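You operate a simulated robot arm through the tools that you are given. There is no shell and no other tool.

Carry out the task below with a simulated robot arm. There is one attempt and no reset: what you move stays moved.

JOB
Polish the scuff off the loose lid, then wax its middle patch.
Fine: green pad with lid polish, yellow pad with wax; both pads go back; the lid stays on its mat. Set down upright: green buffing pad, yellow buffing pad. A coat counts when it lies all over at full strength: go over it till it gets no stronger. What is to be rubbed or washed off counts as gone when no trace of it is left.
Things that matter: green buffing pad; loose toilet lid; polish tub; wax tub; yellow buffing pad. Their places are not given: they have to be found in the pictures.

Only the result counts: the job must be done as asked and must still hold three seconds after the hand-in. Knocking over, shifting, dropping, spilling or breaking anything else fails it. Lids that push on must go on centred and level and be pressed home; caps that screw on are set level and turned clockwise until they are tight.

ROBOT AND FRAMES
A 7-joint arm with a two-finger parallel gripper, fixed in place. Base frame: the origin is on the floor under the middle of its stand, x ahead of it, y to its left, z up; the work surface is at about z = 854. Readings come in mm, degrees, newtons and seconds.
It reaches about 1479 mm from its shoulder. Its first joint turns from -166.0 to 166.0 degrees. Payload 4.4 kg.
The TCP is the grasp point between the finger pads, 23 mm short of the fingertips. In the tool frame z runs along the fingers and y along their closing line. The gripper opens to 94 mm. The fingers are 38 mm wide and 10 mm thick; the gripper's body (54 by 96 mm) begins 39 mm behind the TCP.
Orientation is that of the tool frame in the base frame, as [roll, pitch, yaw] about the fixed x, y, z axes, in that order (R = Rz(yaw) Ry(pitch) Rx(roll)). With the fingers straight down and closing along the base's y, the tool's x points along the base's -x, its y along +y and its z along -z.

CONTROLS
- The arm moves only by the tool servo_tool. Its arguments are lists of equal length, an entry for each row: "translation": the shift along the base's x, y, z in units of 25 mm (1.0 is 25 mm), a list of three; "rot": the turn, a rotation vector about the base's x, y, z in units of 4 degrees (1.0 is 4 degrees), a list of three; "hand": the gripper command, from -1 (shut) to 1 (fully open), values between in proportion. In form: {"translation": [[dx, dy, dz], ...], "rot": [[ax, ay, az], ...], "hand": [hand, ...]}. A call has 1 to 20 rows; each row shifts and turns the commanded pose from where the row before left it. A call with a number of a shift or a turn outside -1 to 1 is refused whole. Rows are played at 5 a second. More than 50 mm and 8.6 degrees between two rows, or a gripper value outside its range, and nothing of the call is played. A pose out of reach is approached as far as the arm can. The call stops where the force on the tool passes 40 N (or 10 N more than at its start, if that is more) or the arm is blocked; 0.2 s more then pass. Each finger travels about 72 mm/s and halts on what it meets, pressing with about 42 N; the grip force reading is that of the motor and also rises with nothing between the fingers. The clock runs only during rows and for 0.2 s after the last one: add rows that do not move to give the fingers time. The reply holds the time, the measured pose of the TCP, the force on the tool along the base axes, the opening and the grip force, in the units named above and with some noise, with the torque about the TCP (base axes, N m) and any sound that the robot's microphone picked up, and new pictures: "show" is both (left out), scene, wrist or none.
- Cameras (640 x 400 px; columns grow to the right, rows downward): "scene" is fixed at [219.3, 651.1, 1475]; the picture's right is [-0.19, -0.98, 0.00], its down [-0.65, 0.13, -0.74] and it looks along [0.73, -0.14, -0.67] (base axes); focal length 361 px, centre (320, 200). "wrist" rides on the gripper at [86, 16, -74] in the tool frame; the picture's right is [-0.18, 0.98, 0.00], its down [-0.58, -0.11, -0.81] and it looks along [-0.79, -0.15, 0.59] (tool axes); focal length 243 px, centre (320, 200).
- probe_pixels(camera, pixels): for up to 12 pixels [column, row] of the newest picture of that camera ("zoom" is the newest enlarged one), the place [x, y, z] in the base frame of the surface seen there, good to about 3 mm. The clock stands still meanwhile.
- close_up(camera, box): a new picture of the part [left, top, right, bottom] of that camera's present view, enlarged. The clock stands still meanwhile.
- close_job(): hands the job in; it is judged then, once.

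Open the gripper and draw the arm clear of the work before you hand the job in, unless the task says otherwise.

The tools are called after "Call:" as a command line: name --argument value ..., lists and objects as JSON in quotes. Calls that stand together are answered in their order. servo_tool: Moves the arm, as the interface text tells. Its arguments: {"type":"object","properties":{"translation":{"type":"array"},"rot":{"type":"array"},"hand":{"type":"array"},"show":{"type":"string","enum":["both","scene","wrist","none"]}},"required":["translation","rot","hand"]} The other tools are called the same way: probe_pixels (camera, pixels) gives the place of the surface under pixels of a picture; close_up (camera, box) takes an enlarged picture of a part of a camera's view; close_job () hands the job in.

At the start:

```text
t: 0.0
eef_pos: [677.9, 292.5, 1153.5]
orientation: [180.0, 0.1, -179.9]
contact_force: [0.2, -0.2, -0.1]
torque: [0.02, -0.07, 0.01]
finger_gap: 94.0
finger_force: 0.0
```

scene: 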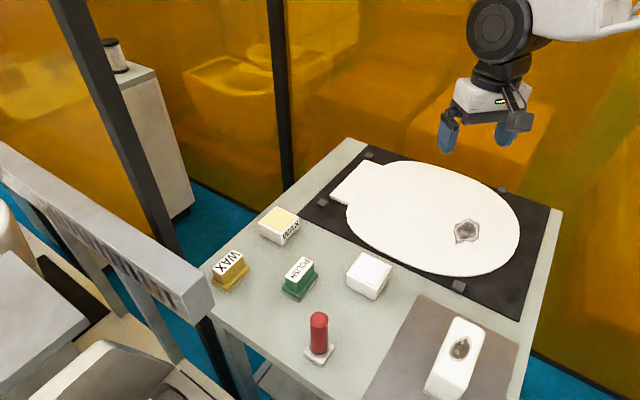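
wrist: 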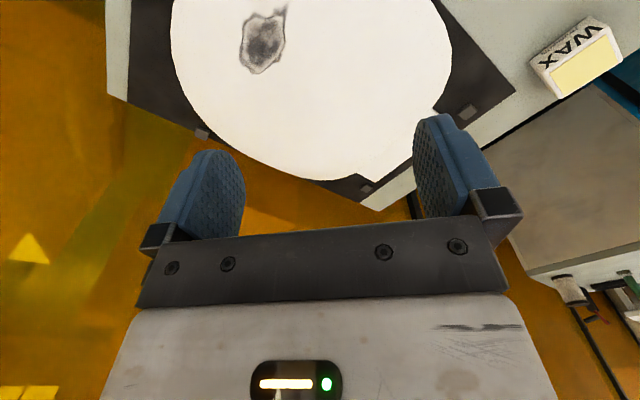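

The scene shows the lid on its dark mat with a scuff at about (467,231), pads at (230,270) and (299,278), tubs at (279,225) and (369,275). I'll zoom in on the items first.

Call:
close_up --camera "scene" --box '[190, 190, 410, 328]'

Call:
close_up --camera "scene" --box '[300, 130, 580, 305]'

Call:
probe_pixels --camera "scene" --pixels '[[231, 264], [230, 282], [299, 268], [299, 290], [279, 222], [369, 265], [467, 231], [430, 215], [319, 320], [460, 350], [400, 310], [350, 190]]'

```text
2.90 times, centred on (300, 259) of scene
```

zoom: 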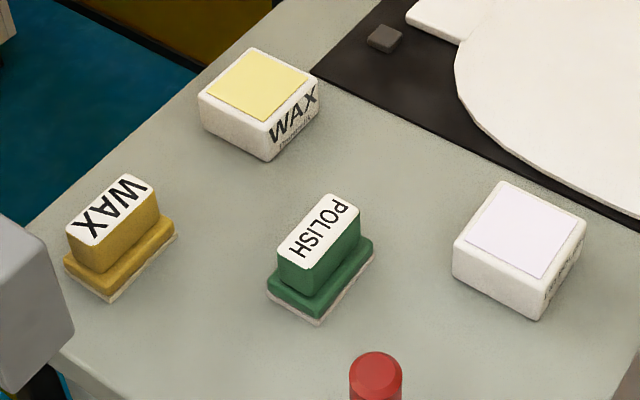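

```text
2.29 times, centred on (440, 218) of scene
```

zoom: 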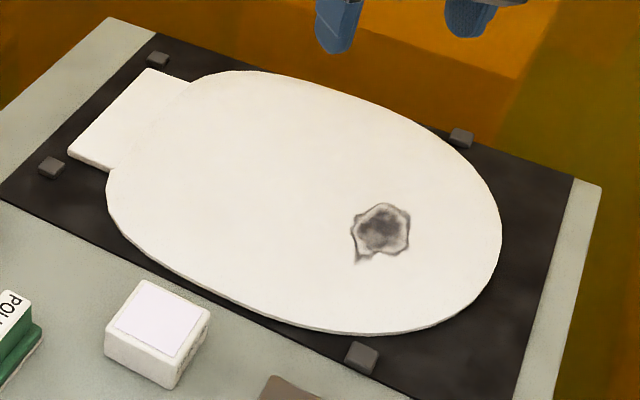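

```text
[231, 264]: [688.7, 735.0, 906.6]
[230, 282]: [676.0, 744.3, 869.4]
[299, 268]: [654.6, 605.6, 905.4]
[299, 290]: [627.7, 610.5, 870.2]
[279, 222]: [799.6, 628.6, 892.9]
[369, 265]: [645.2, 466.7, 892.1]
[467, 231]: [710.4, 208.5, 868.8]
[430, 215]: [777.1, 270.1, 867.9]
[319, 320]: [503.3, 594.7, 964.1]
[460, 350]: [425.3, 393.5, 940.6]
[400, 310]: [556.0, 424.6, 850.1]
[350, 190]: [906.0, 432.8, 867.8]
```

I'll look at the other items (red-handled thing, block on grey mat) and probe the pads in enlarged detail.

Call:
close_up --camera "scene" --box '[290, 290, 530, 400]'

Call:
close_up --camera "scene" --box '[270, 245, 334, 310]'

```text
2.67 times, centred on (410, 345) of scene
```

zoom: 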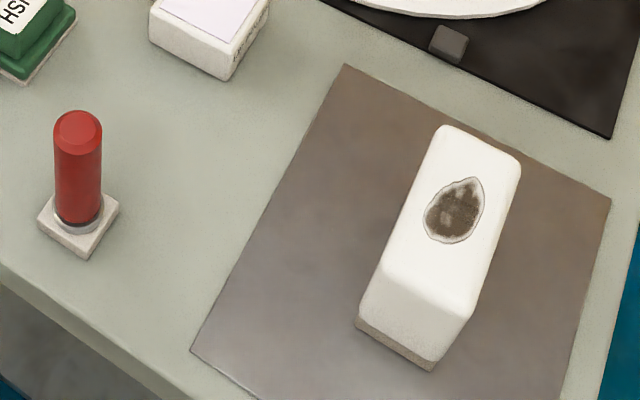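

```text
6.15 times, centred on (302, 278) of scene
```

zoom: 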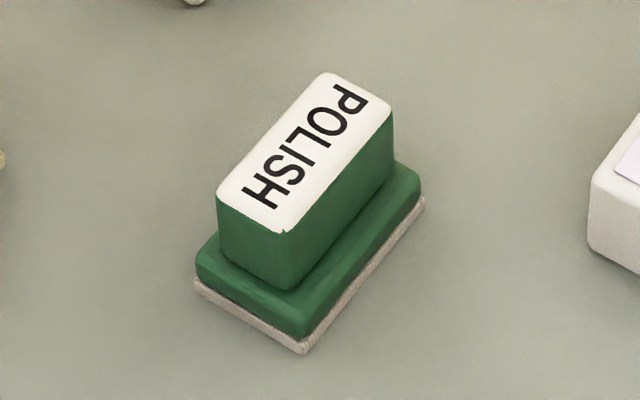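

The green pad is a stepped block with a handle. I'll probe its corners in the zoom picture.

Call:
probe_pixels --camera "zoom" --pixels '[[222, 194], [328, 78], [388, 106], [284, 228], [304, 152], [250, 250], [340, 215], [200, 284], [304, 347], [421, 207], [310, 312], [414, 180]]'

Call:
close_up --camera "scene" --box '[200, 240, 264, 304]'

```text
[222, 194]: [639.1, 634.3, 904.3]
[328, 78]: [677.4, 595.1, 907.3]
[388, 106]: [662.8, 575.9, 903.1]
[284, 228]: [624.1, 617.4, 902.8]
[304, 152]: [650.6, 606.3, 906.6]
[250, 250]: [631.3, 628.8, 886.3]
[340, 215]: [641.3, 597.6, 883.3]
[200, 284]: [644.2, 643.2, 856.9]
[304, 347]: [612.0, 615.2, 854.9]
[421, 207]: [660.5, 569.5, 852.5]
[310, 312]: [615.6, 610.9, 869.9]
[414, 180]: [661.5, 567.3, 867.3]
```

```text
6.25 times, centred on (232, 272) of scene
```

zoom: 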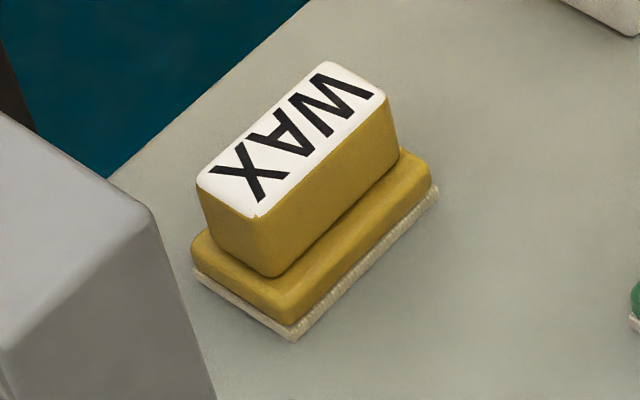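

The yellow pad is the same shape. I'll probe its corners in this zoom picture.

Call:
probe_pixels --camera "zoom" --pixels '[[202, 184], [328, 66], [382, 96], [258, 212], [294, 138], [230, 235], [330, 200], [197, 272], [293, 335], [434, 195], [295, 300], [428, 165]]'

Call:
close_up --camera "scene" --box '[248, 196, 312, 250]'

```text
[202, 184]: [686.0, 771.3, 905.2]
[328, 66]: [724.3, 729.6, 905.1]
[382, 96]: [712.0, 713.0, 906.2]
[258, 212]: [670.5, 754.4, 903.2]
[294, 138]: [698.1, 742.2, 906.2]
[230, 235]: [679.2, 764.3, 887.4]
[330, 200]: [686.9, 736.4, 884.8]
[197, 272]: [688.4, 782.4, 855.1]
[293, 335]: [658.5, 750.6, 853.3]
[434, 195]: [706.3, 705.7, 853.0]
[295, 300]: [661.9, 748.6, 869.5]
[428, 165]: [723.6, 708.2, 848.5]
```

```text
7.41 times, centred on (280, 223) of scene
```

zoom: 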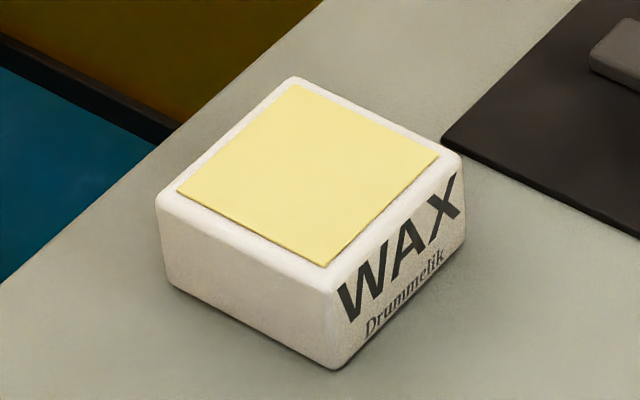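

Next the wax tub corners, then the polish tub zoom.

Call:
probe_pixels --camera "zoom" --pixels '[[182, 190], [295, 86], [435, 158], [326, 264], [305, 172], [160, 205], [338, 285], [170, 285], [338, 365], [460, 240]]'

Call:
close_up --camera "scene" --box '[338, 244, 402, 304]'

```text
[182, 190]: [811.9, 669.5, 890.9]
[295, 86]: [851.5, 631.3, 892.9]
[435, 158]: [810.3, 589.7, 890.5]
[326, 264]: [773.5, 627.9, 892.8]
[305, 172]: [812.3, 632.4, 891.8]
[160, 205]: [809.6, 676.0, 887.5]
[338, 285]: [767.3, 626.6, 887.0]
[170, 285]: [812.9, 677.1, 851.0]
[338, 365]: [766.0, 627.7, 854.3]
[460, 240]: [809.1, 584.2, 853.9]
```

```text
6.67 times, centred on (370, 274) of scene
```

zoom: 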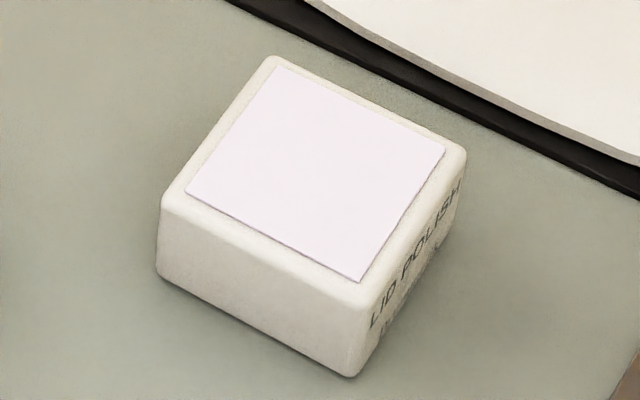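

Now the polish tub corners.

Call:
probe_pixels --camera "zoom" --pixels '[[190, 192], [277, 70], [441, 150], [360, 278], [318, 172], [165, 205], [362, 298], [160, 275], [350, 372], [460, 225]]'

Call:
close_up --camera "wrist" --box '[100, 0, 500, 210]'

```text
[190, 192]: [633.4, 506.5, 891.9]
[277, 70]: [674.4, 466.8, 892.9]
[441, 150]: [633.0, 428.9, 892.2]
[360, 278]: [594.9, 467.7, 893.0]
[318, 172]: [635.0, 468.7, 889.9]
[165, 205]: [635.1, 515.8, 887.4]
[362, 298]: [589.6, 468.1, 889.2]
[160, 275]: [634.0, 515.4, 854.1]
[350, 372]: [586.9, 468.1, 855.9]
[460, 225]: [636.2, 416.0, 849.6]
```

```text
1.60 times, centred on (300, 105) of wrist
```

zoom: 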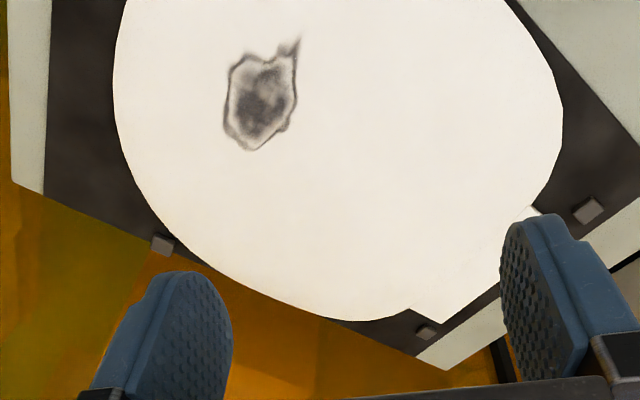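

I'll map the lid outline using scene pixels along its edge, plus the mat stops.

Call:
probe_pixels --camera "scene" --pixels '[[332, 196], [366, 164], [349, 213], [400, 163], [440, 168], [480, 185], [505, 205], [517, 235], [500, 262], [470, 273], [420, 262], [370, 237]]'

Call:
probe_pixels --camera "scene" --pixels '[[369, 155], [322, 202], [502, 190], [458, 286], [350, 150], [550, 207], [520, 320], [303, 216], [458, 223], [478, 231], [467, 242], [455, 243]]'

```text
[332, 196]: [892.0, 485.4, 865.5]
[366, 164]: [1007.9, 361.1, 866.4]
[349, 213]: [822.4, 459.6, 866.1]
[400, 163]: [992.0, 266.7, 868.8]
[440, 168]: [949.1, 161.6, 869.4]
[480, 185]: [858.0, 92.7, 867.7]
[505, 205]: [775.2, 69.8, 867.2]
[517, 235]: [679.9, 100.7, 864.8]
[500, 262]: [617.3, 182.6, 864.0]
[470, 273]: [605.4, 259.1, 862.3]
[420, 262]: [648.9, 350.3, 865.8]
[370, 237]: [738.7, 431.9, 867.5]
```

```text
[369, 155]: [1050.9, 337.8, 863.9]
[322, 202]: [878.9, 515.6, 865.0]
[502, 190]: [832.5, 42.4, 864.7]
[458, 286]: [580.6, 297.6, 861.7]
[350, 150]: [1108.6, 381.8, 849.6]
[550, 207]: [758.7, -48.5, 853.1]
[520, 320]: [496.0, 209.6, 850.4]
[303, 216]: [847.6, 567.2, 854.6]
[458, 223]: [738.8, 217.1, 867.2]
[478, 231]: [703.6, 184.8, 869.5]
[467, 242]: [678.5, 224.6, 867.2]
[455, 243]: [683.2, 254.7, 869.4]
```

The lid is roughly an ellipse centred near (807, 266), top z≈868, and its middle has no visible outline. I move above the green pad at about (651, 606), turning the closing line to 45°, and probe the grey rail on the left for clearance.

Call:
servo_tool --translation '[[-0.0757, 0.894, -0.4386], [-0.0757, 0.894, -0.4386], [-0.0757, 0.894, -0.4386], [-0.0757, 0.894, -0.4386], [-0.0757, 0.894, -0.4386], [-0.0757, 0.894, -0.4386], [-0.0757, 0.894, -0.4386], [-0.0757, 0.894, -0.4386], [-0.0757, 0.894, -0.4386], [-0.0757, 0.894, -0.4386], [-0.0757, 0.894, -0.4386], [-0.0757, 0.894, -0.4386], [-0.0757, 0.894, -0.4386], [-0.0757, 0.894, -0.4386], [0, 0, 0]]' --rot '[[0, 0, -0.8036], [0, 0, -0.8036], [0, 0, -0.8036], [0, 0, -0.8036], [0, 0, -0.8036], [0, 0, -0.8036], [0, 0, -0.8036], [0, 0, -0.8036], [0, 0, -0.8036], [0, 0, -0.8036], [0, 0, -0.8036], [0, 0, -0.8036], [0, 0, -0.8036], [0, 0, -0.8036], [0, 0, 0]]' --hand '[1, 1, 1, 1, 1, 1, 1, 1, 1, 1, 1, 1, 1, 1, 1]'

Call:
probe_pixels --camera "scene" --pixels '[[200, 300], [170, 260], [319, 345]]'

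```text
t: 3.2
eef_pos: [651.2, 608.2, 1000.1]
orientation: [179.9, 0.0, 135.0]
contact_force: [-0.3, 0.1, 0.2]
torque: [-0.01, 0.03, -0.01]
finger_gap: 93.6
finger_force: 0.1
```

scene: 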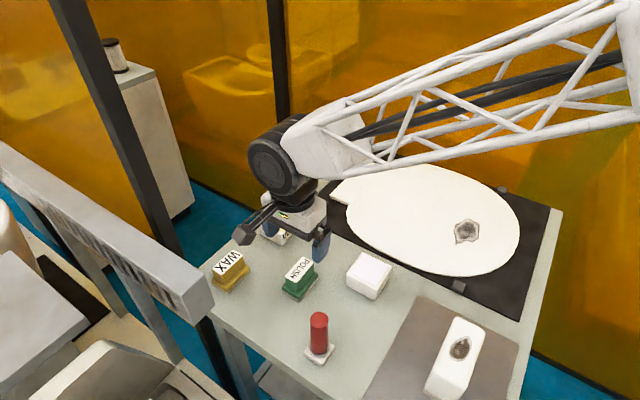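
wrist: 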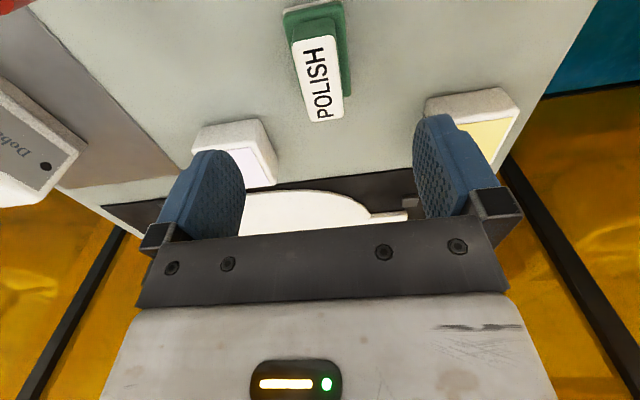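

```text
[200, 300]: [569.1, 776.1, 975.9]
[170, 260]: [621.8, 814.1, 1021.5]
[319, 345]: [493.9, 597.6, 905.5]
```

I'm above the green pad; the wrist view shows it at (317,75). I'll probe its label corners from the wrist to confirm centre and angle.

Call:
close_up --camera "wrist" --box '[240, 0, 400, 130]'

Call:
probe_pixels --camera "wrist" --pixels '[[293, 44], [334, 38], [342, 116], [310, 120], [318, 80]]'

```text
3.08 times, centred on (320, 65) of wrist
```

zoom: 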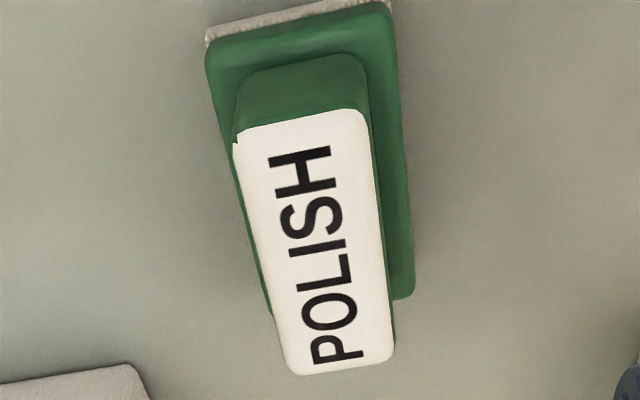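

```text
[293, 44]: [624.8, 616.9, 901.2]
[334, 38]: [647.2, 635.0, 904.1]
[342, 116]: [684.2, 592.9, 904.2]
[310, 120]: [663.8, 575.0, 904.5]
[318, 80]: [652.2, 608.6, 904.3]
```

The pad centre is about (652.5, 606) with the handle top at z≈905. I descend with open fingers to TCP z≈897.

Call:
servo_tool --translation '[[0.05, -0.09, -0.8], [0, 0, -0.8], [0, 0, -0.8], [0, 0, -0.8], [0, 0, -0.6], [0, 0, -0.32], [0, 0, 0]]' --rot '[[0, 0, 0], [0, 0, 0], [0, 0, 0], [0, 0, 0], [0, 0, 0], [0, 0, 0], [0, 0, 0]]' --hand '[1, 1, 1, 1, 1, 1, 1]'

```text
t: 4.8
eef_pos: [652.6, 606.7, 896.7]
orientation: [-179.9, 0.0, 135.2]
contact_force: [-0.9, -0.5, -0.1]
torque: [0.0, -0.01, -0.03]
finger_gap: 94.0
finger_force: 0.0
```

scene: 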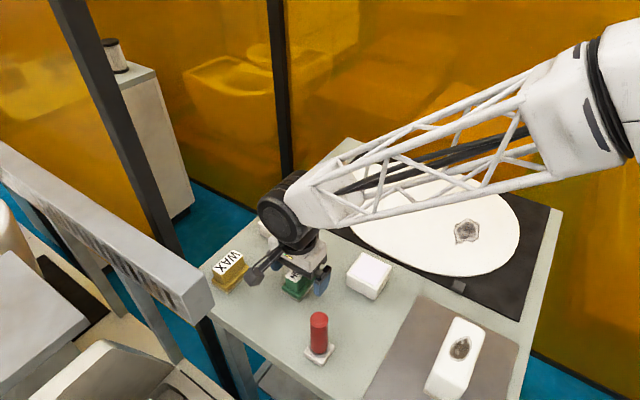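
wrist: 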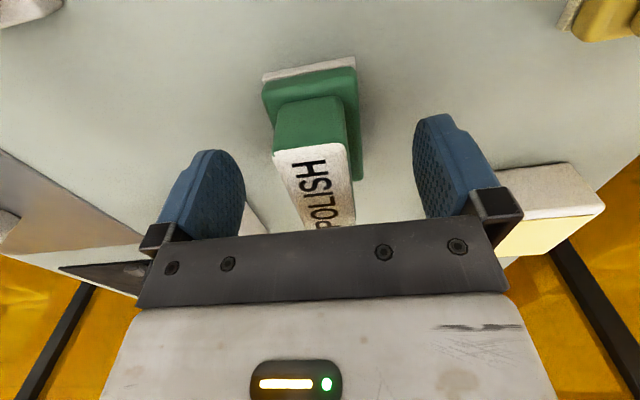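

The handle sits between the two fingers. I close the gripper on it and give the fingers time.

Call:
servo_tool --translation '[[0, 0, 0], [0, 0, 0], [0, 0, 0], [0, 0, 0], [0, 0, 0]]' --rot '[[0, 0, 0], [0, 0, 0], [0, 0, 0], [0, 0, 0], [0, 0, 0]]' --hand '[-1, -1, -1, -1, -1]'

```text
t: 6.0
eef_pos: [652.7, 606.3, 896.6]
orientation: [-179.9, 0.0, 135.1]
contact_force: [0.1, 0.4, -0.2]
torque: [0.0, 0.02, 0.02]
finger_gap: 29.7
finger_force: 42.1
```

scene: 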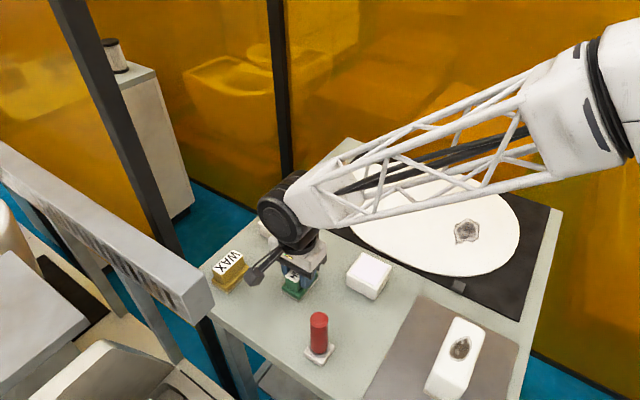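
wrist: 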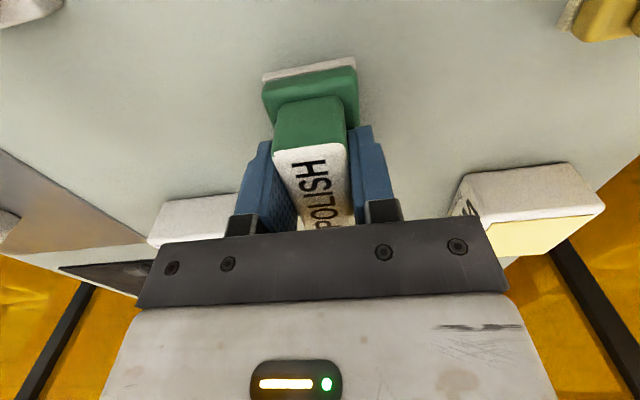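

The grip reads 29.7 mm at 42 N; the set-down pose is TCP (652.7, 606.3, 896.6). I lift and carry the pad over the polish tub at (634, 467.5).

Call:
servo_tool --translation '[[0, 0, 0.4], [0, 0, 0.9], [0, 0, 1.0], [0, 0, 1.0], [-0.125, -0.925, 0], [-0.125, -0.925, 0], [-0.125, -0.925, 0], [-0.125, -0.925, 0], [-0.125, -0.925, 0], [-0.125, -0.927, 0], [0, 0, -0.6], [0, 0, -0.5], [0, 0, 0]]' --rot '[[0, 0, 0], [0, 0, 0], [0, 0, 0], [0, 0, 0], [0, 0, 0], [0, 0, 0], [0, 0, 0], [0, 0, 0], [0, 0, 0], [0, 0, 0], [0, 0, 0], [0, 0, 0], [0, 0, 0]]' --hand '[-1, -1, -1, -1, -1, -1, -1, -1, -1, -1, -1, -1, -1]'

```text
t: 8.8
eef_pos: [634.7, 465.7, 952.3]
orientation: [-179.9, 0.0, 135.1]
contact_force: [-0.3, 0.8, -1.4]
torque: [0.02, 0.03, -0.01]
finger_gap: 29.5
finger_force: 42.0
```

scene: 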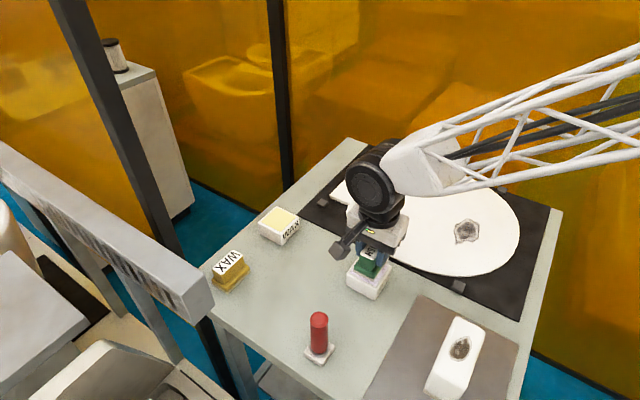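
wrist: 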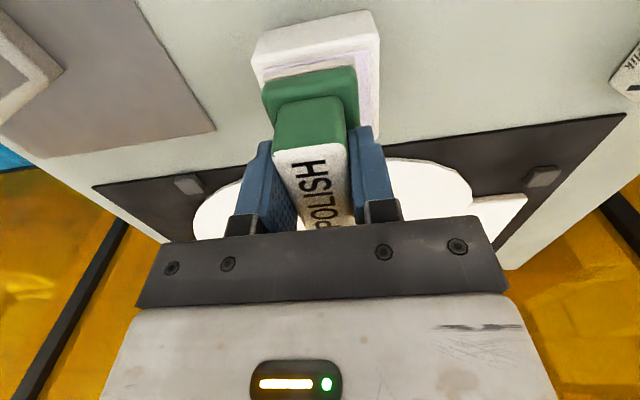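

The pad hovers centred over the polish tub. I lower it gently towards contact at TCP z≈935.

Call:
servo_tool --translation '[[-0.02, 0.05, -0.3], [0, 0, -0.2], [0, 0, -0.12], [0, 0, -0.04], [0, 0, 0]]' --rot '[[0, 0, 0], [0, 0, 0], [0, 0, 0], [0, 0, 0], [0, 0, 0]]' --hand '[-1, -1, -1, -1, -1]'

```text
t: 9.8
eef_pos: [634.8, 467.5, 939.3]
orientation: [179.8, 0.0, 135.1]
contact_force: [-1.0, -1.3, 1.9]
torque: [0.06, 0.0, 0.05]
finger_gap: 29.5
finger_force: 41.9
stopped in row 4: the force on the tool passed its limit at 43 N (the readings are from after the stop); the commanded pose is now the measured one
```

scene: 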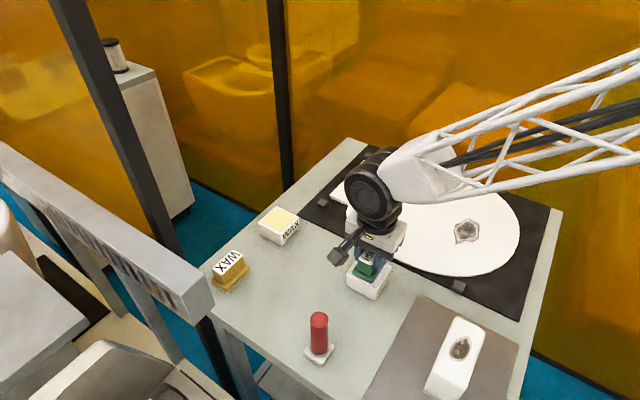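
wrist: 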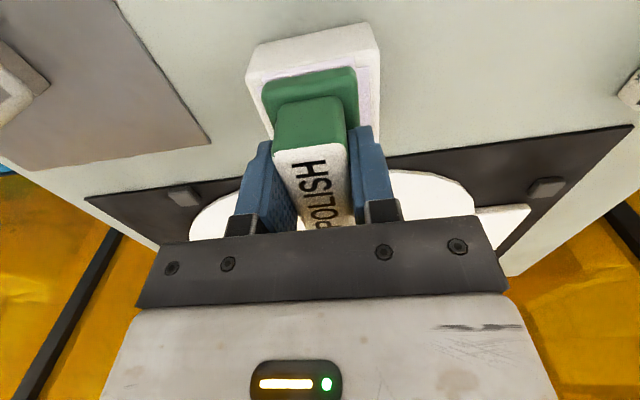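

Contact occurred near TCP z≈938–939. I press down lightly in small steps and hold so the pad picks up polish.

Call:
servo_tool --translation '[[0, 0, -0.02], [0, 0, -0.02], [0, 0, 0], [0, 0, 0], [0, 0, 0]]' --rot '[[0, 0, 0], [0, 0, 0], [0, 0, 0], [0, 0, 0], [0, 0, 0]]' --hand '[-1, -1, -1, -1, -1]' --show "wrist"

```text
t: 11.0
eef_pos: [635.8, 470.2, 937.7]
orientation: [179.6, 0.1, 135.2]
contact_force: [-0.1, -0.3, 2.2]
torque: [0.01, 0.1, 0.03]
finger_gap: 29.6
finger_force: 42.0
stopped in row 5: the force on the tool passed its limit at 40 N (the readings are from after the stop); the commanded pose is now the measured one
```

wrist: 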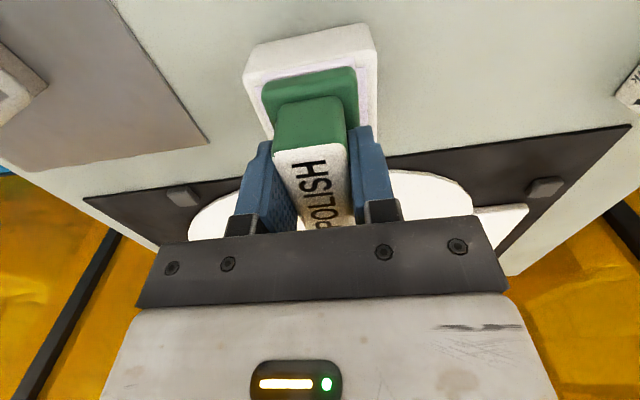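

The force built up during the hold and the pose shifted about 2 mm. I lift a little to free the contact and check the tub and pad.

Call:
servo_tool --translation '[[0, 0, 0.2], [0, 0, 0.6], [0, 0, 1], [0, 0, 0]]' --rot '[[0, 0, 0], [0, 0, 0], [0, 0, 0], [0, 0, 0]]' --hand '[-1, -1, -1, -1]'

Call:
close_up --camera "scene" --box '[320, 220, 420, 310]'

```text
t: 12.0
eef_pos: [635.9, 469.5, 981.6]
orientation: [179.8, 0.1, 135.1]
contact_force: [-0.8, 0.4, -0.5]
torque: [-0.03, -0.01, -0.01]
finger_gap: 29.5
finger_force: 41.4
```

scene: 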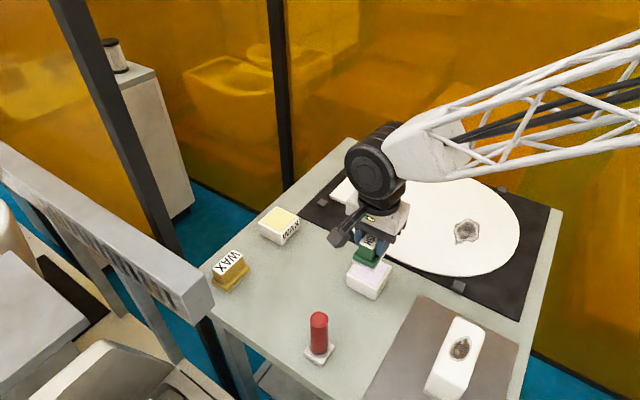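
wrist: 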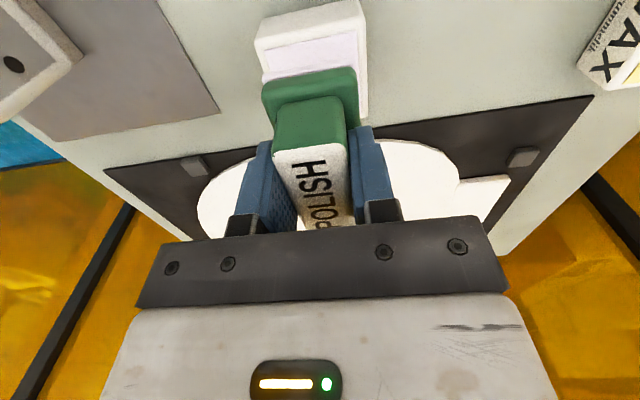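

```text
4.44 times, centred on (370, 265) of scene
```

zoom: 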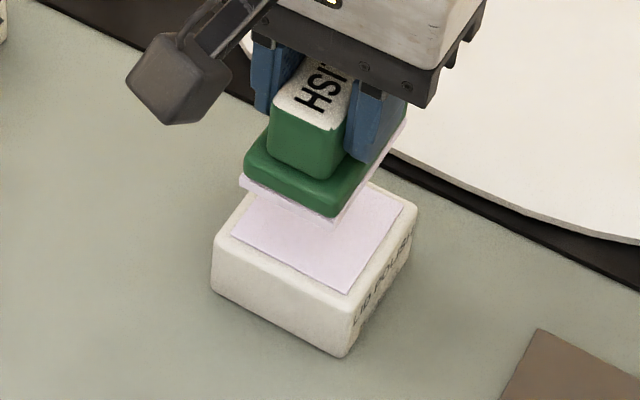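

The pad's felt is now lilac-tinted, so it is loaded, and the tub hasn't moved. Before moving on I zoom on the scuff to map its extent.

Call:
close_up --camera "scene" --box '[432, 205, 502, 255]'

```text
8.00 times, centred on (467, 230) of scene
```

zoom: 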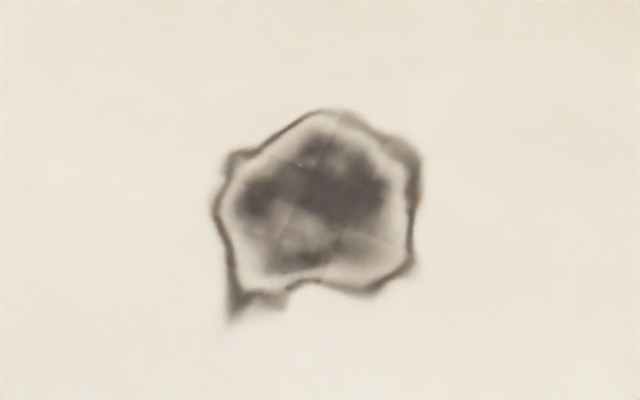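

I probe the scuff's edges in this zoom.

Call:
probe_pixels --camera "zoom" --pixels '[[212, 205], [228, 150], [320, 108], [400, 140], [422, 180], [414, 270], [370, 296], [285, 305], [232, 320], [320, 200]]'

```text
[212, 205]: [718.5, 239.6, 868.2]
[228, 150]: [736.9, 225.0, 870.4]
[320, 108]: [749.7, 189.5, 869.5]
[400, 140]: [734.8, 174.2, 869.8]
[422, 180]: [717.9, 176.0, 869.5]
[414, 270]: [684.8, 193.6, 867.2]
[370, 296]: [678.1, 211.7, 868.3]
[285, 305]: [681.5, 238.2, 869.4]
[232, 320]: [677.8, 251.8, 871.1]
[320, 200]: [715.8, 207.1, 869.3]
```

The scuff spans x 677–750, y 173–253 with lid top at z≈869. I carry the pad over its centre, stopping at about TCP z 925.

Call:
servo_tool --translation '[[0.24, -0.85, 0], [0.24, -0.85, 0], [0.24, -0.85, 0], [0.24, -0.85, 0], [0.24, -0.85, 0], [0.24, -0.85, 0], [0.24, -0.85, 0], [0.24, -0.85, 0], [0.24, -0.85, -0.4], [0.24, -0.85, -0.6], [0.24, -0.85, -0.6], [0.24, -0.86, -0.6], [0, 0, 0]]' --rot '[[0, 0, 0], [0, 0, 0], [0, 0, 0], [0, 0, 0], [0, 0, 0], [0, 0, 0], [0, 0, 0], [0, 0, 0], [0, 0, 0], [0, 0, 0], [0, 0, 0], [0, 0, 0], [0, 0, 0]]' --hand '[-1, -1, -1, -1, -1, -1, -1, -1, -1, -1, -1, -1, -1]'

```text
t: 14.8
eef_pos: [708.0, 217.4, 930.4]
orientation: [179.8, 0.1, 135.0]
contact_force: [-0.8, 0.0, -1.2]
torque: [0.0, 0.0, -0.02]
finger_gap: 29.4
finger_force: 41.6
```

scene: 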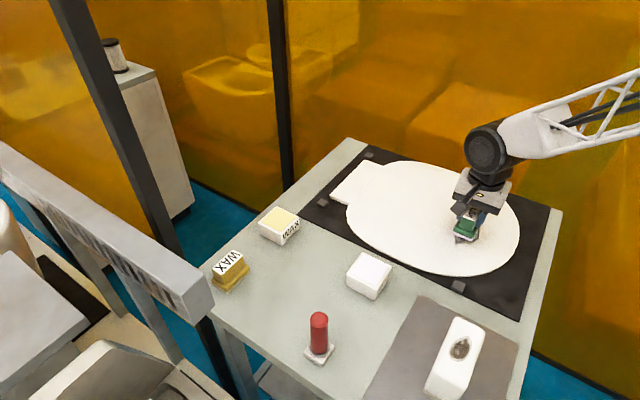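
wrist: 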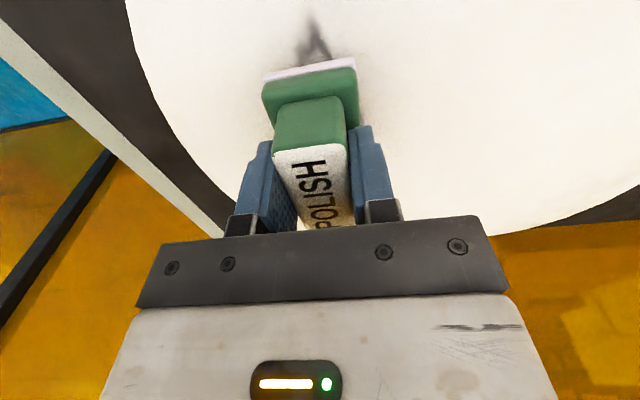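

Still settling slightly; the pad is about 15 mm above the scuff. I descend to TCP z≈917 and check the force.

Call:
servo_tool --translation '[[0, 0, -0.2], [0, 0, -0.18], [0, 0, 0], [0, 0, 0]]' --rot '[[0, 0, 0], [0, 0, 0], [0, 0, 0], [0, 0, 0]]' --hand '[-1, -1, -1, -1]' --show "none"

```text
t: 15.8
eef_pos: [707.8, 215.9, 919.3]
orientation: [179.7, 0.1, 135.1]
contact_force: [-0.2, -0.3, -2.1]
torque: [0.0, 0.02, 0.03]
finger_gap: 29.1
finger_force: 42.4
```

No contact yet at z≈919. I step down 1 mm at a time.

Call:
servo_tool --translation '[[0, 0, -0.06], [0, 0, -0.04], [0, 0, -0.04], [0, 0, 0]]' --rot '[[0, 0, 0], [0, 0, 0], [0, 0, 0], [0, 0, 0]]' --hand '[-1, -1, -1, -1]' --show "none"

```text
t: 16.8
eef_pos: [708.7, 214.0, 916.8]
orientation: [179.6, 0.2, 135.1]
contact_force: [-4.2, 3.2, 16.6]
torque: [0.02, 0.57, -0.08]
finger_gap: 29.4
finger_force: 42.1
```

Contact: about 16.6 N at TCP z≈916.8, matching the lid top. I ease off half a millimetre and make a first test stroke along the pad's long axis.

Call:
servo_tool --translation '[[0, 0, 0.02], [-0.34, 0.34, 0], [-0.34, 0.34, 0], [0.3535, -0.3535, 0], [0.3535, -0.3535, 0], [0.3535, -0.3535, 0], [0.3535, -0.3535, 0], [-0.36, 0.36, 0], [-0.36, 0.36, 0], [0, 0, 0]]' --rot '[[0, 0, 0], [0, 0, 0], [0, 0, 0], [0, 0, 0], [0, 0, 0], [0, 0, 0], [0, 0, 0], [0, 0, 0], [0, 0, 0], [0, 0, 0]]' --hand '[-1, -1, -1, -1, -1, -1, -1, -1, -1, -1]'

```text
t: 19.0
eef_pos: [707.2, 214.9, 916.3]
orientation: [179.6, 0.1, 135.1]
contact_force: [8.5, -7.1, 22.3]
torque: [-0.37, 0.17, 0.15]
finger_gap: 29.3
finger_force: 42.1
```

scene: 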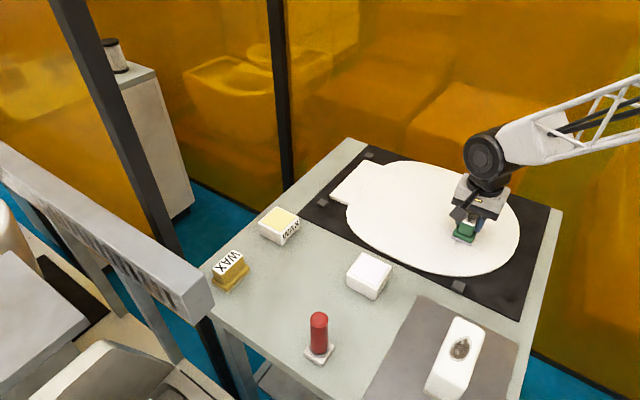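
wrist: 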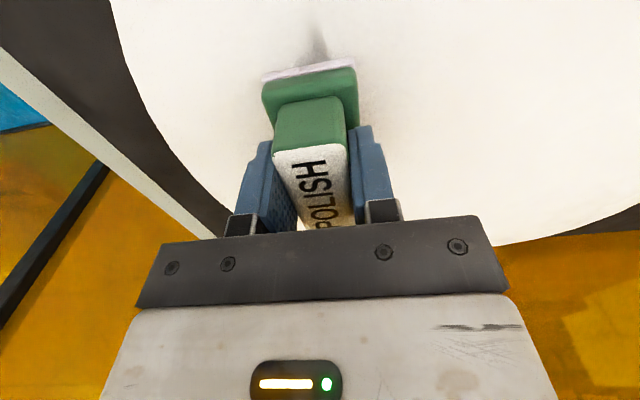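

Force crept up to 22 N, so I raise about 1.2 mm and continue with strokes on one side of the scuff, then the middle, then the other side.

Call:
servo_tool --translation '[[0, 0, 0.05], [-0.396, -0.396, 0], [-0.34, 0.34, 0], [-0.34, 0.34, 0], [0.368, -0.368, 0], [0.368, -0.368, 0], [0.368, -0.368, 0], [0.368, -0.368, 0], [-0.368, 0.368, 0], [-0.368, 0.368, 0], [-0.368, 0.368, 0], [-0.368, 0.368, 0], [0.396, 0.396, 0], [0.368, -0.368, 0], [0.368, -0.368, 0], [0.368, -0.368, 0], [0.368, -0.368, 0]]' --rot '[[0, 0, 0], [0, 0, 0], [0, 0, 0], [0, 0, 0], [0, 0, 0], [0, 0, 0], [0, 0, 0], [0, 0, 0], [0, 0, 0], [0, 0, 0], [0, 0, 0], [0, 0, 0], [0, 0, 0], [0, 0, 0], [0, 0, 0], [0, 0, 0], [0, 0, 0]]' --hand '[-1, -1, -1, -1, -1, -1, -1, -1, -1, -1, -1, -1, -1, -1, -1, -1, -1]'

```text
t: 22.6
eef_pos: [726.2, 194.5, 917.2]
orientation: [179.7, 0.1, 135.1]
contact_force: [0.1, 0.4, -1.0]
torque: [-0.02, -0.03, 0.01]
finger_gap: 29.3
finger_force: 42.1
```

scene: 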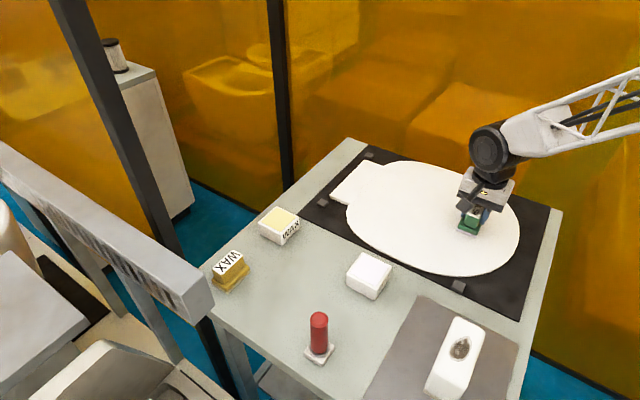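
wrist: 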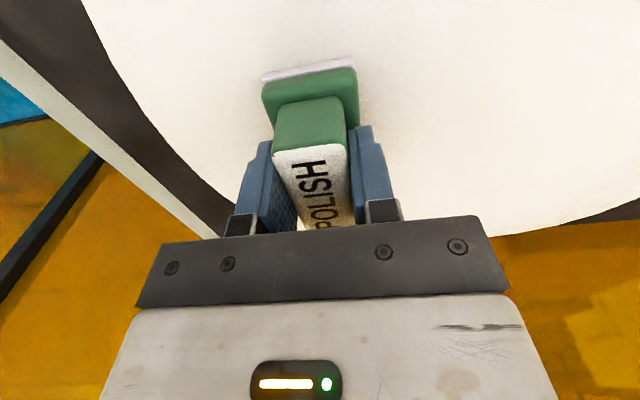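

The pad is out of contact now (force ≈0) and most of the scuff seems gone. I lift and shift aside to look at the result.

Call:
servo_tool --translation '[[0, 0, 1], [0.5, 0, 1], [1, 0, 0.6], [1, 0, 0], [1, 0, 0], [1, 0, 0], [0, 0, 0]]' --rot '[[0, 0, 0], [0, 0, 0], [0, 0, 0], [0, 0, 0], [0, 0, 0], [0, 0, 0], [0, 0, 0]]' --hand '[-1, -1, -1, -1, -1, -1, -1]'

Call:
close_up --camera "scene" --box '[432, 205, 502, 255]'

```text
t: 24.2
eef_pos: [839.2, 192.7, 980.3]
orientation: [179.7, 0.1, 135.2]
contact_force: [0.7, -0.3, -1.8]
torque: [-0.01, 0.03, -0.01]
finger_gap: 29.6
finger_force: 41.9
```

scene: 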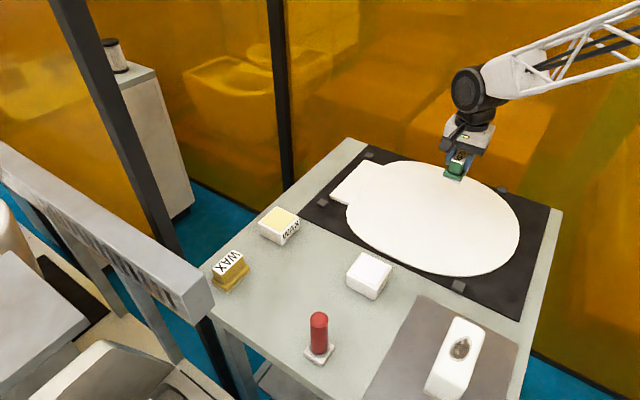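
wrist: 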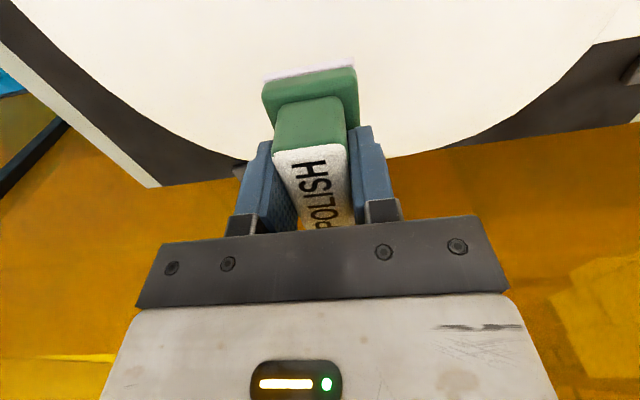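

```text
8.00 times, centred on (467, 230) of scene
```

zoom: 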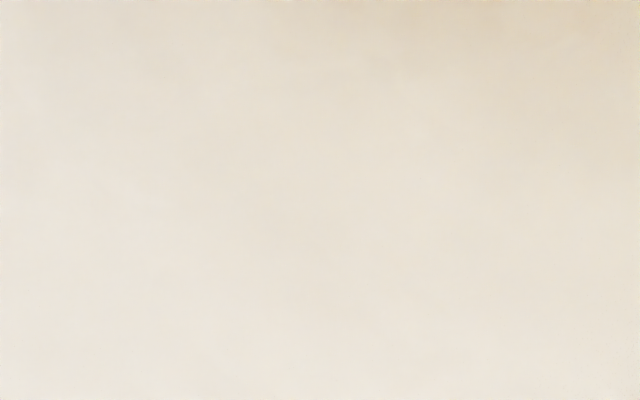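

The scuff looks gone. To be sure no faint trace is left, I make another full pass including the side I hadn't covered; first go back over it.

Call:
servo_tool --translation '[[-0.8, 0.09, -0.3], [-0.8, 0.09, -0.5], [-0.8, 0.09, -0.5], [-0.8, 0.09, -0.5], [-0.87, 0.1, -0.5], [0, 0, -0.16], [0, 0, 0], [0, 0, 0]]' --rot '[[0, 0, 0], [0, 0, 0], [0, 0, 0], [0, 0, 0], [0, 0, 0], [0, 0, 0], [0, 0, 0], [0, 0, 0]]' --hand '[-1, -1, -1, -1, -1, -1, -1, -1]' --show "none"

```text
t: 26.0
eef_pos: [739.4, 205.7, 919.8]
orientation: [179.7, 0.2, 135.0]
contact_force: [0.0, 0.4, -2.0]
torque: [-0.02, 0.0, -0.01]
finger_gap: 29.6
finger_force: 42.1
```

Still 3 mm above the lid. I lower in small steps to light contact.

Call:
servo_tool --translation '[[0, 0, -0.08], [0, 0, -0.04], [0, 0, -0.03], [0, 0, 0]]' --rot '[[0, 0, 0], [0, 0, 0], [0, 0, 0], [0, 0, 0]]' --hand '[-1, -1, -1, -1]' --show "none"

```text
t: 27.0
eef_pos: [738.4, 205.7, 916.1]
orientation: [179.7, 0.1, 135.2]
contact_force: [0.9, 0.9, -1.8]
torque: [0.02, 0.0, -0.01]
finger_gap: 29.6
finger_force: 41.9
```

Not touching yet; another millimetre or so down.

Call:
servo_tool --translation '[[0, 0, -0.03], [0, 0, -0.03], [0, 0, 0]]' --rot '[[0, 0, 0], [0, 0, 0], [0, 0, 0]]' --hand '[-1, -1, -1]' --show "none"

```text
t: 27.8
eef_pos: [739.1, 204.5, 916.1]
orientation: [179.6, 0.1, 135.1]
contact_force: [3.1, 3.4, 19.0]
torque: [0.02, 0.29, 0.02]
finger_gap: 29.5
finger_force: 41.8
```

Contact at 19 N. I ease slightly and rub the far side and middle rows back and forth.

Call:
servo_tool --translation '[[0, 0, 0.015], [-0.382, 0.382, 0], [-0.382, 0.382, 0], [-0.382, 0.382, 0], [-0.382, 0.382, 0], [0.382, -0.382, 0], [0.382, -0.382, 0], [0.382, -0.382, 0], [0.382, -0.382, 0], [-0.424, -0.424, 0], [-0.382, 0.382, 0], [-0.382, 0.382, 0], [-0.382, 0.382, 0], [-0.382, 0.382, 0], [0.382, -0.382, 0], [0.382, -0.382, 0], [0.382, -0.382, 0], [0.382, -0.382, 0], [-0.424, -0.424, 0]]' --rot '[[0, 0, 0], [0, 0, 0], [0, 0, 0], [0, 0, 0], [0, 0, 0], [0, 0, 0], [0, 0, 0], [0, 0, 0], [0, 0, 0], [0, 0, 0], [0, 0, 0], [0, 0, 0], [0, 0, 0], [0, 0, 0], [0, 0, 0], [0, 0, 0], [0, 0, 0], [0, 0, 0], [0, 0, 0]]' --hand '[-1, -1, -1, -1, -1, -1, -1, -1, -1, -1, -1, -1, -1, -1, -1, -1, -1, -1, -1]' --show "wrist"

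```text
t: 31.8
eef_pos: [716.9, 185.0, 914.5]
orientation: [179.6, 0.0, 135.1]
contact_force: [1.9, 5.0, 10.1]
torque: [0.16, 0.15, -0.1]
finger_gap: 29.8
finger_force: 42.3
```

wrist: 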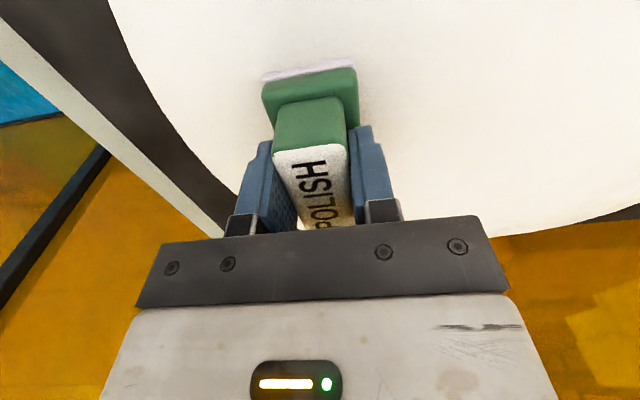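

Contact is steady at about 10 N. I rub the near side row, then do diagonal strokes back across the middle.

Call:
servo_tool --translation '[[-0.382, 0.382, 0], [-0.382, 0.382, 0], [-0.382, 0.382, 0], [-0.382, 0.382, 0], [0.382, -0.382, 0], [0.382, -0.382, 0], [0.382, -0.382, 0], [0.382, -0.382, 0], [0.424, 0.424, 0], [-0.382, 0.382, 0], [-0.382, 0.382, 0], [-0.382, 0.382, 0], [-0.382, 0.382, 0], [0.382, -0.382, 0], [0.382, -0.382, 0], [0.382, -0.382, 0], [0.382, -0.382, 0], [0, 0, 0.1], [0, 0, 1], [0, 0, 1]]' --rot '[[0, 0, 0], [0, 0, 0], [0, 0, 0], [0, 0, 0], [0, 0, 0], [0, 0, 0], [0, 0, 0], [0, 0, 0], [0, 0, 0], [0, 0, 0], [0, 0, 0], [0, 0, 0], [0, 0, 0], [0, 0, 0], [0, 0, 0], [0, 0, 0], [0, 0, 0], [0, 0, 0], [0, 0, 0], [0, 0, 0]]' --hand '[-1, -1, -1, -1, -1, -1, -1, -1, -1, -1, -1, -1, -1, -1, -1, -1, -1, -1, -1, -1]' --show "wrist"

```text
t: 33.7
eef_pos: [719.3, 185.5, 915.7]
orientation: [179.7, 0.1, 135.0]
contact_force: [-2.4, 1.0, 6.0]
torque: [-0.11, 0.05, -0.02]
finger_gap: 29.7
finger_force: 42.0
stopped in row 9: the force on the tool passed its limit at 41 N (the readings are from after the stop); the commanded pose is now the measured one
```

wrist: 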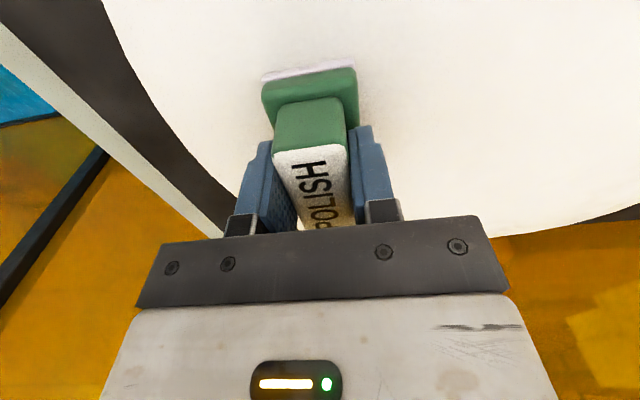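

The stroke stopped on force at row 9 with the area already covered twice. I lift, move aside, and inspect.

Call:
servo_tool --translation '[[0, 0, 0.4], [0, 0, 1], [0.5, 0, 1], [1, 0, 0.4], [1, 0, 0], [1, 0, 0], [1, 0, 0], [0, 0, 0]]' --rot '[[0, 0, 0], [0, 0, 0], [0, 0, 0], [0, 0, 0], [0, 0, 0], [0, 0, 0], [0, 0, 0], [0, 0, 0]]' --hand '[-1, -1, -1, -1, -1, -1, -1, -1]'

Call:
close_up --camera "scene" --box '[422, 195, 512, 265]'

Call:
close_up --camera "scene" --box '[300, 130, 580, 305]'

Call:
probe_pixels --camera "scene" --pixels '[[332, 196], [366, 164], [349, 213], [505, 205], [517, 235], [500, 262], [470, 273], [420, 262], [370, 237]]'

```text
t: 35.5
eef_pos: [832.9, 185.5, 981.6]
orientation: [179.8, 0.1, 135.0]
contact_force: [1.0, -0.2, -2.0]
torque: [-0.01, 0.0, 0.0]
finger_gap: 29.5
finger_force: 42.1
```

scene: 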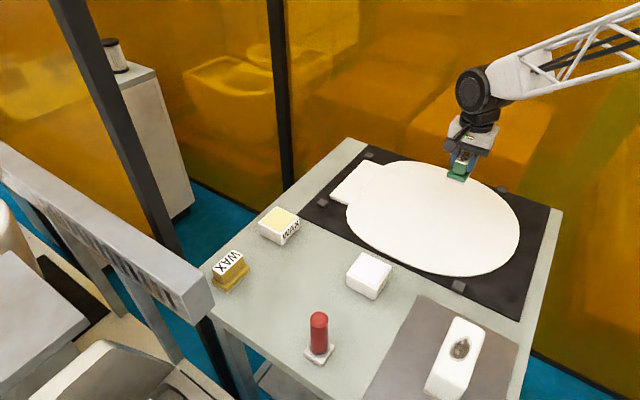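
wrist: 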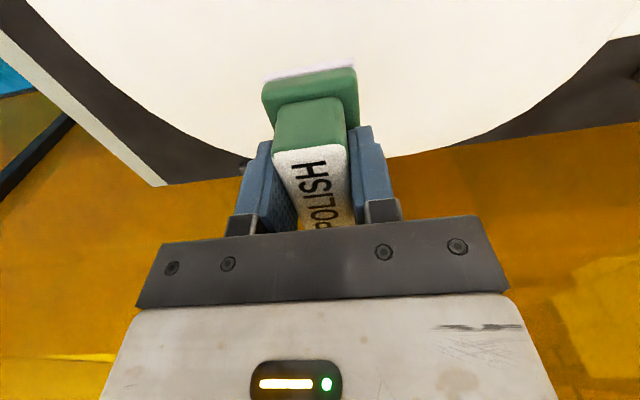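

```text
5.71 times, centred on (467, 230) of scene
```

zoom: 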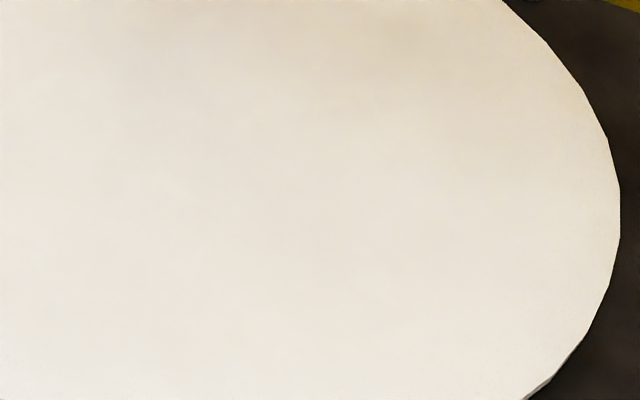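

```text
2.29 times, centred on (440, 218) of scene
```

zoom: 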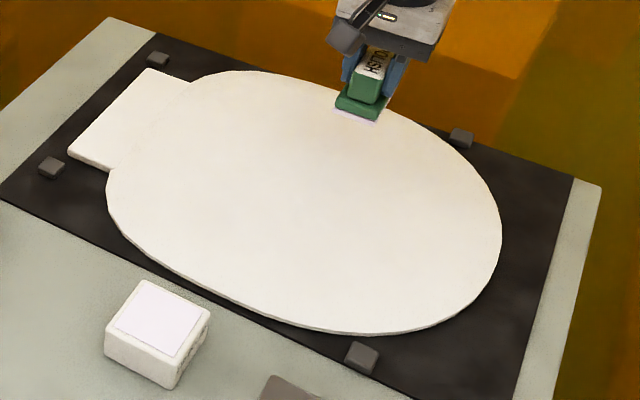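

```text
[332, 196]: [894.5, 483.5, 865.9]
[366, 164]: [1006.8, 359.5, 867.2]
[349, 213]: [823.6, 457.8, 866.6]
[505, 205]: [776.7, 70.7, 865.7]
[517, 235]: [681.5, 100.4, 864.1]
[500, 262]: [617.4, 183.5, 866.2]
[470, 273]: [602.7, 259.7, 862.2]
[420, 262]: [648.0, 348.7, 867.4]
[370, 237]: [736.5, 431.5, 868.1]
```

The scuff is gone and the lid hasn't shifted. I now carry the green pad back to its original place at (652.7, 606.3).

Call:
servo_tool --translation '[[-0.4, 0.9356, 0], [-0.4, 0.9356, 0], [-0.4, 0.9356, 0], [-0.4, 0.9356, 0], [-0.4, 0.9356, 0], [-0.4, 0.9356, 0], [-0.4, 0.9356, 0], [-0.4, 0.9356, 0], [-0.4, 0.9356, 0], [-0.4, 0.9356, 0], [-0.4, 0.9356, 0], [-0.4, 0.9356, 0], [-0.4, 0.9356, 0], [-0.4, 0.9356, 0], [-0.4, 0.9356, 0], [-0.4, 0.9356, 0], [-0.4, 0.9356, 0], [-0.4, 0.9356, 0], [0, 0, 0], [0, 0, 0]]' --rot '[[0, 0, 0], [0, 0, 0], [0, 0, 0], [0, 0, 0], [0, 0, 0], [0, 0, 0], [0, 0, 0], [0, 0, 0], [0, 0, 0], [0, 0, 0], [0, 0, 0], [0, 0, 0], [0, 0, 0], [0, 0, 0], [0, 0, 0], [0, 0, 0], [0, 0, 0], [0, 0, 0], [0, 0, 0], [0, 0, 0]]' --hand '[-1, -1, -1, -1, -1, -1, -1, -1, -1, -1, -1, -1, -1, -1, -1, -1, -1, -1, -1, -1]'

```text
t: 39.7
eef_pos: [650.5, 605.7, 983.3]
orientation: [179.6, 0.2, 135.0]
contact_force: [0.2, 0.2, -1.2]
torque: [-0.02, 0.03, -0.01]
finger_gap: 29.4
finger_force: 41.6
```

scene: 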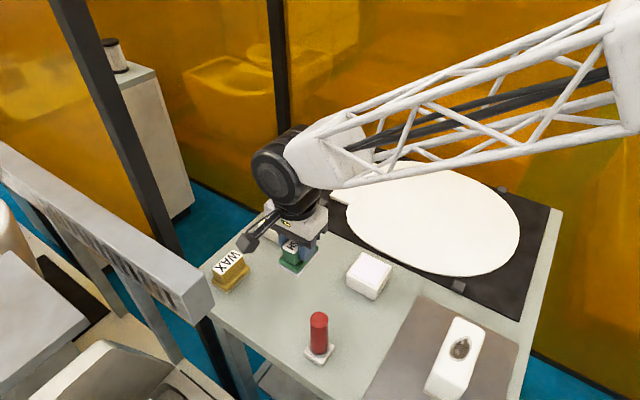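
wrist: 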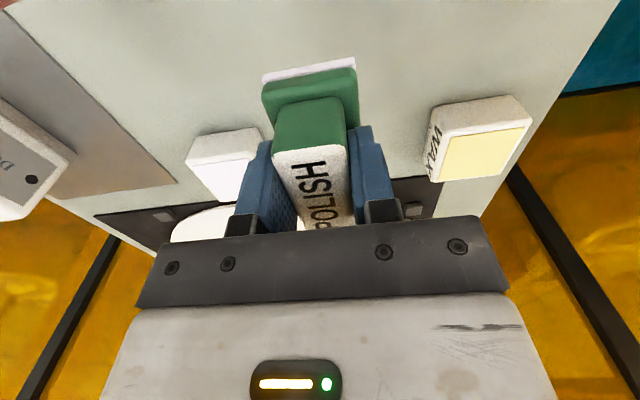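

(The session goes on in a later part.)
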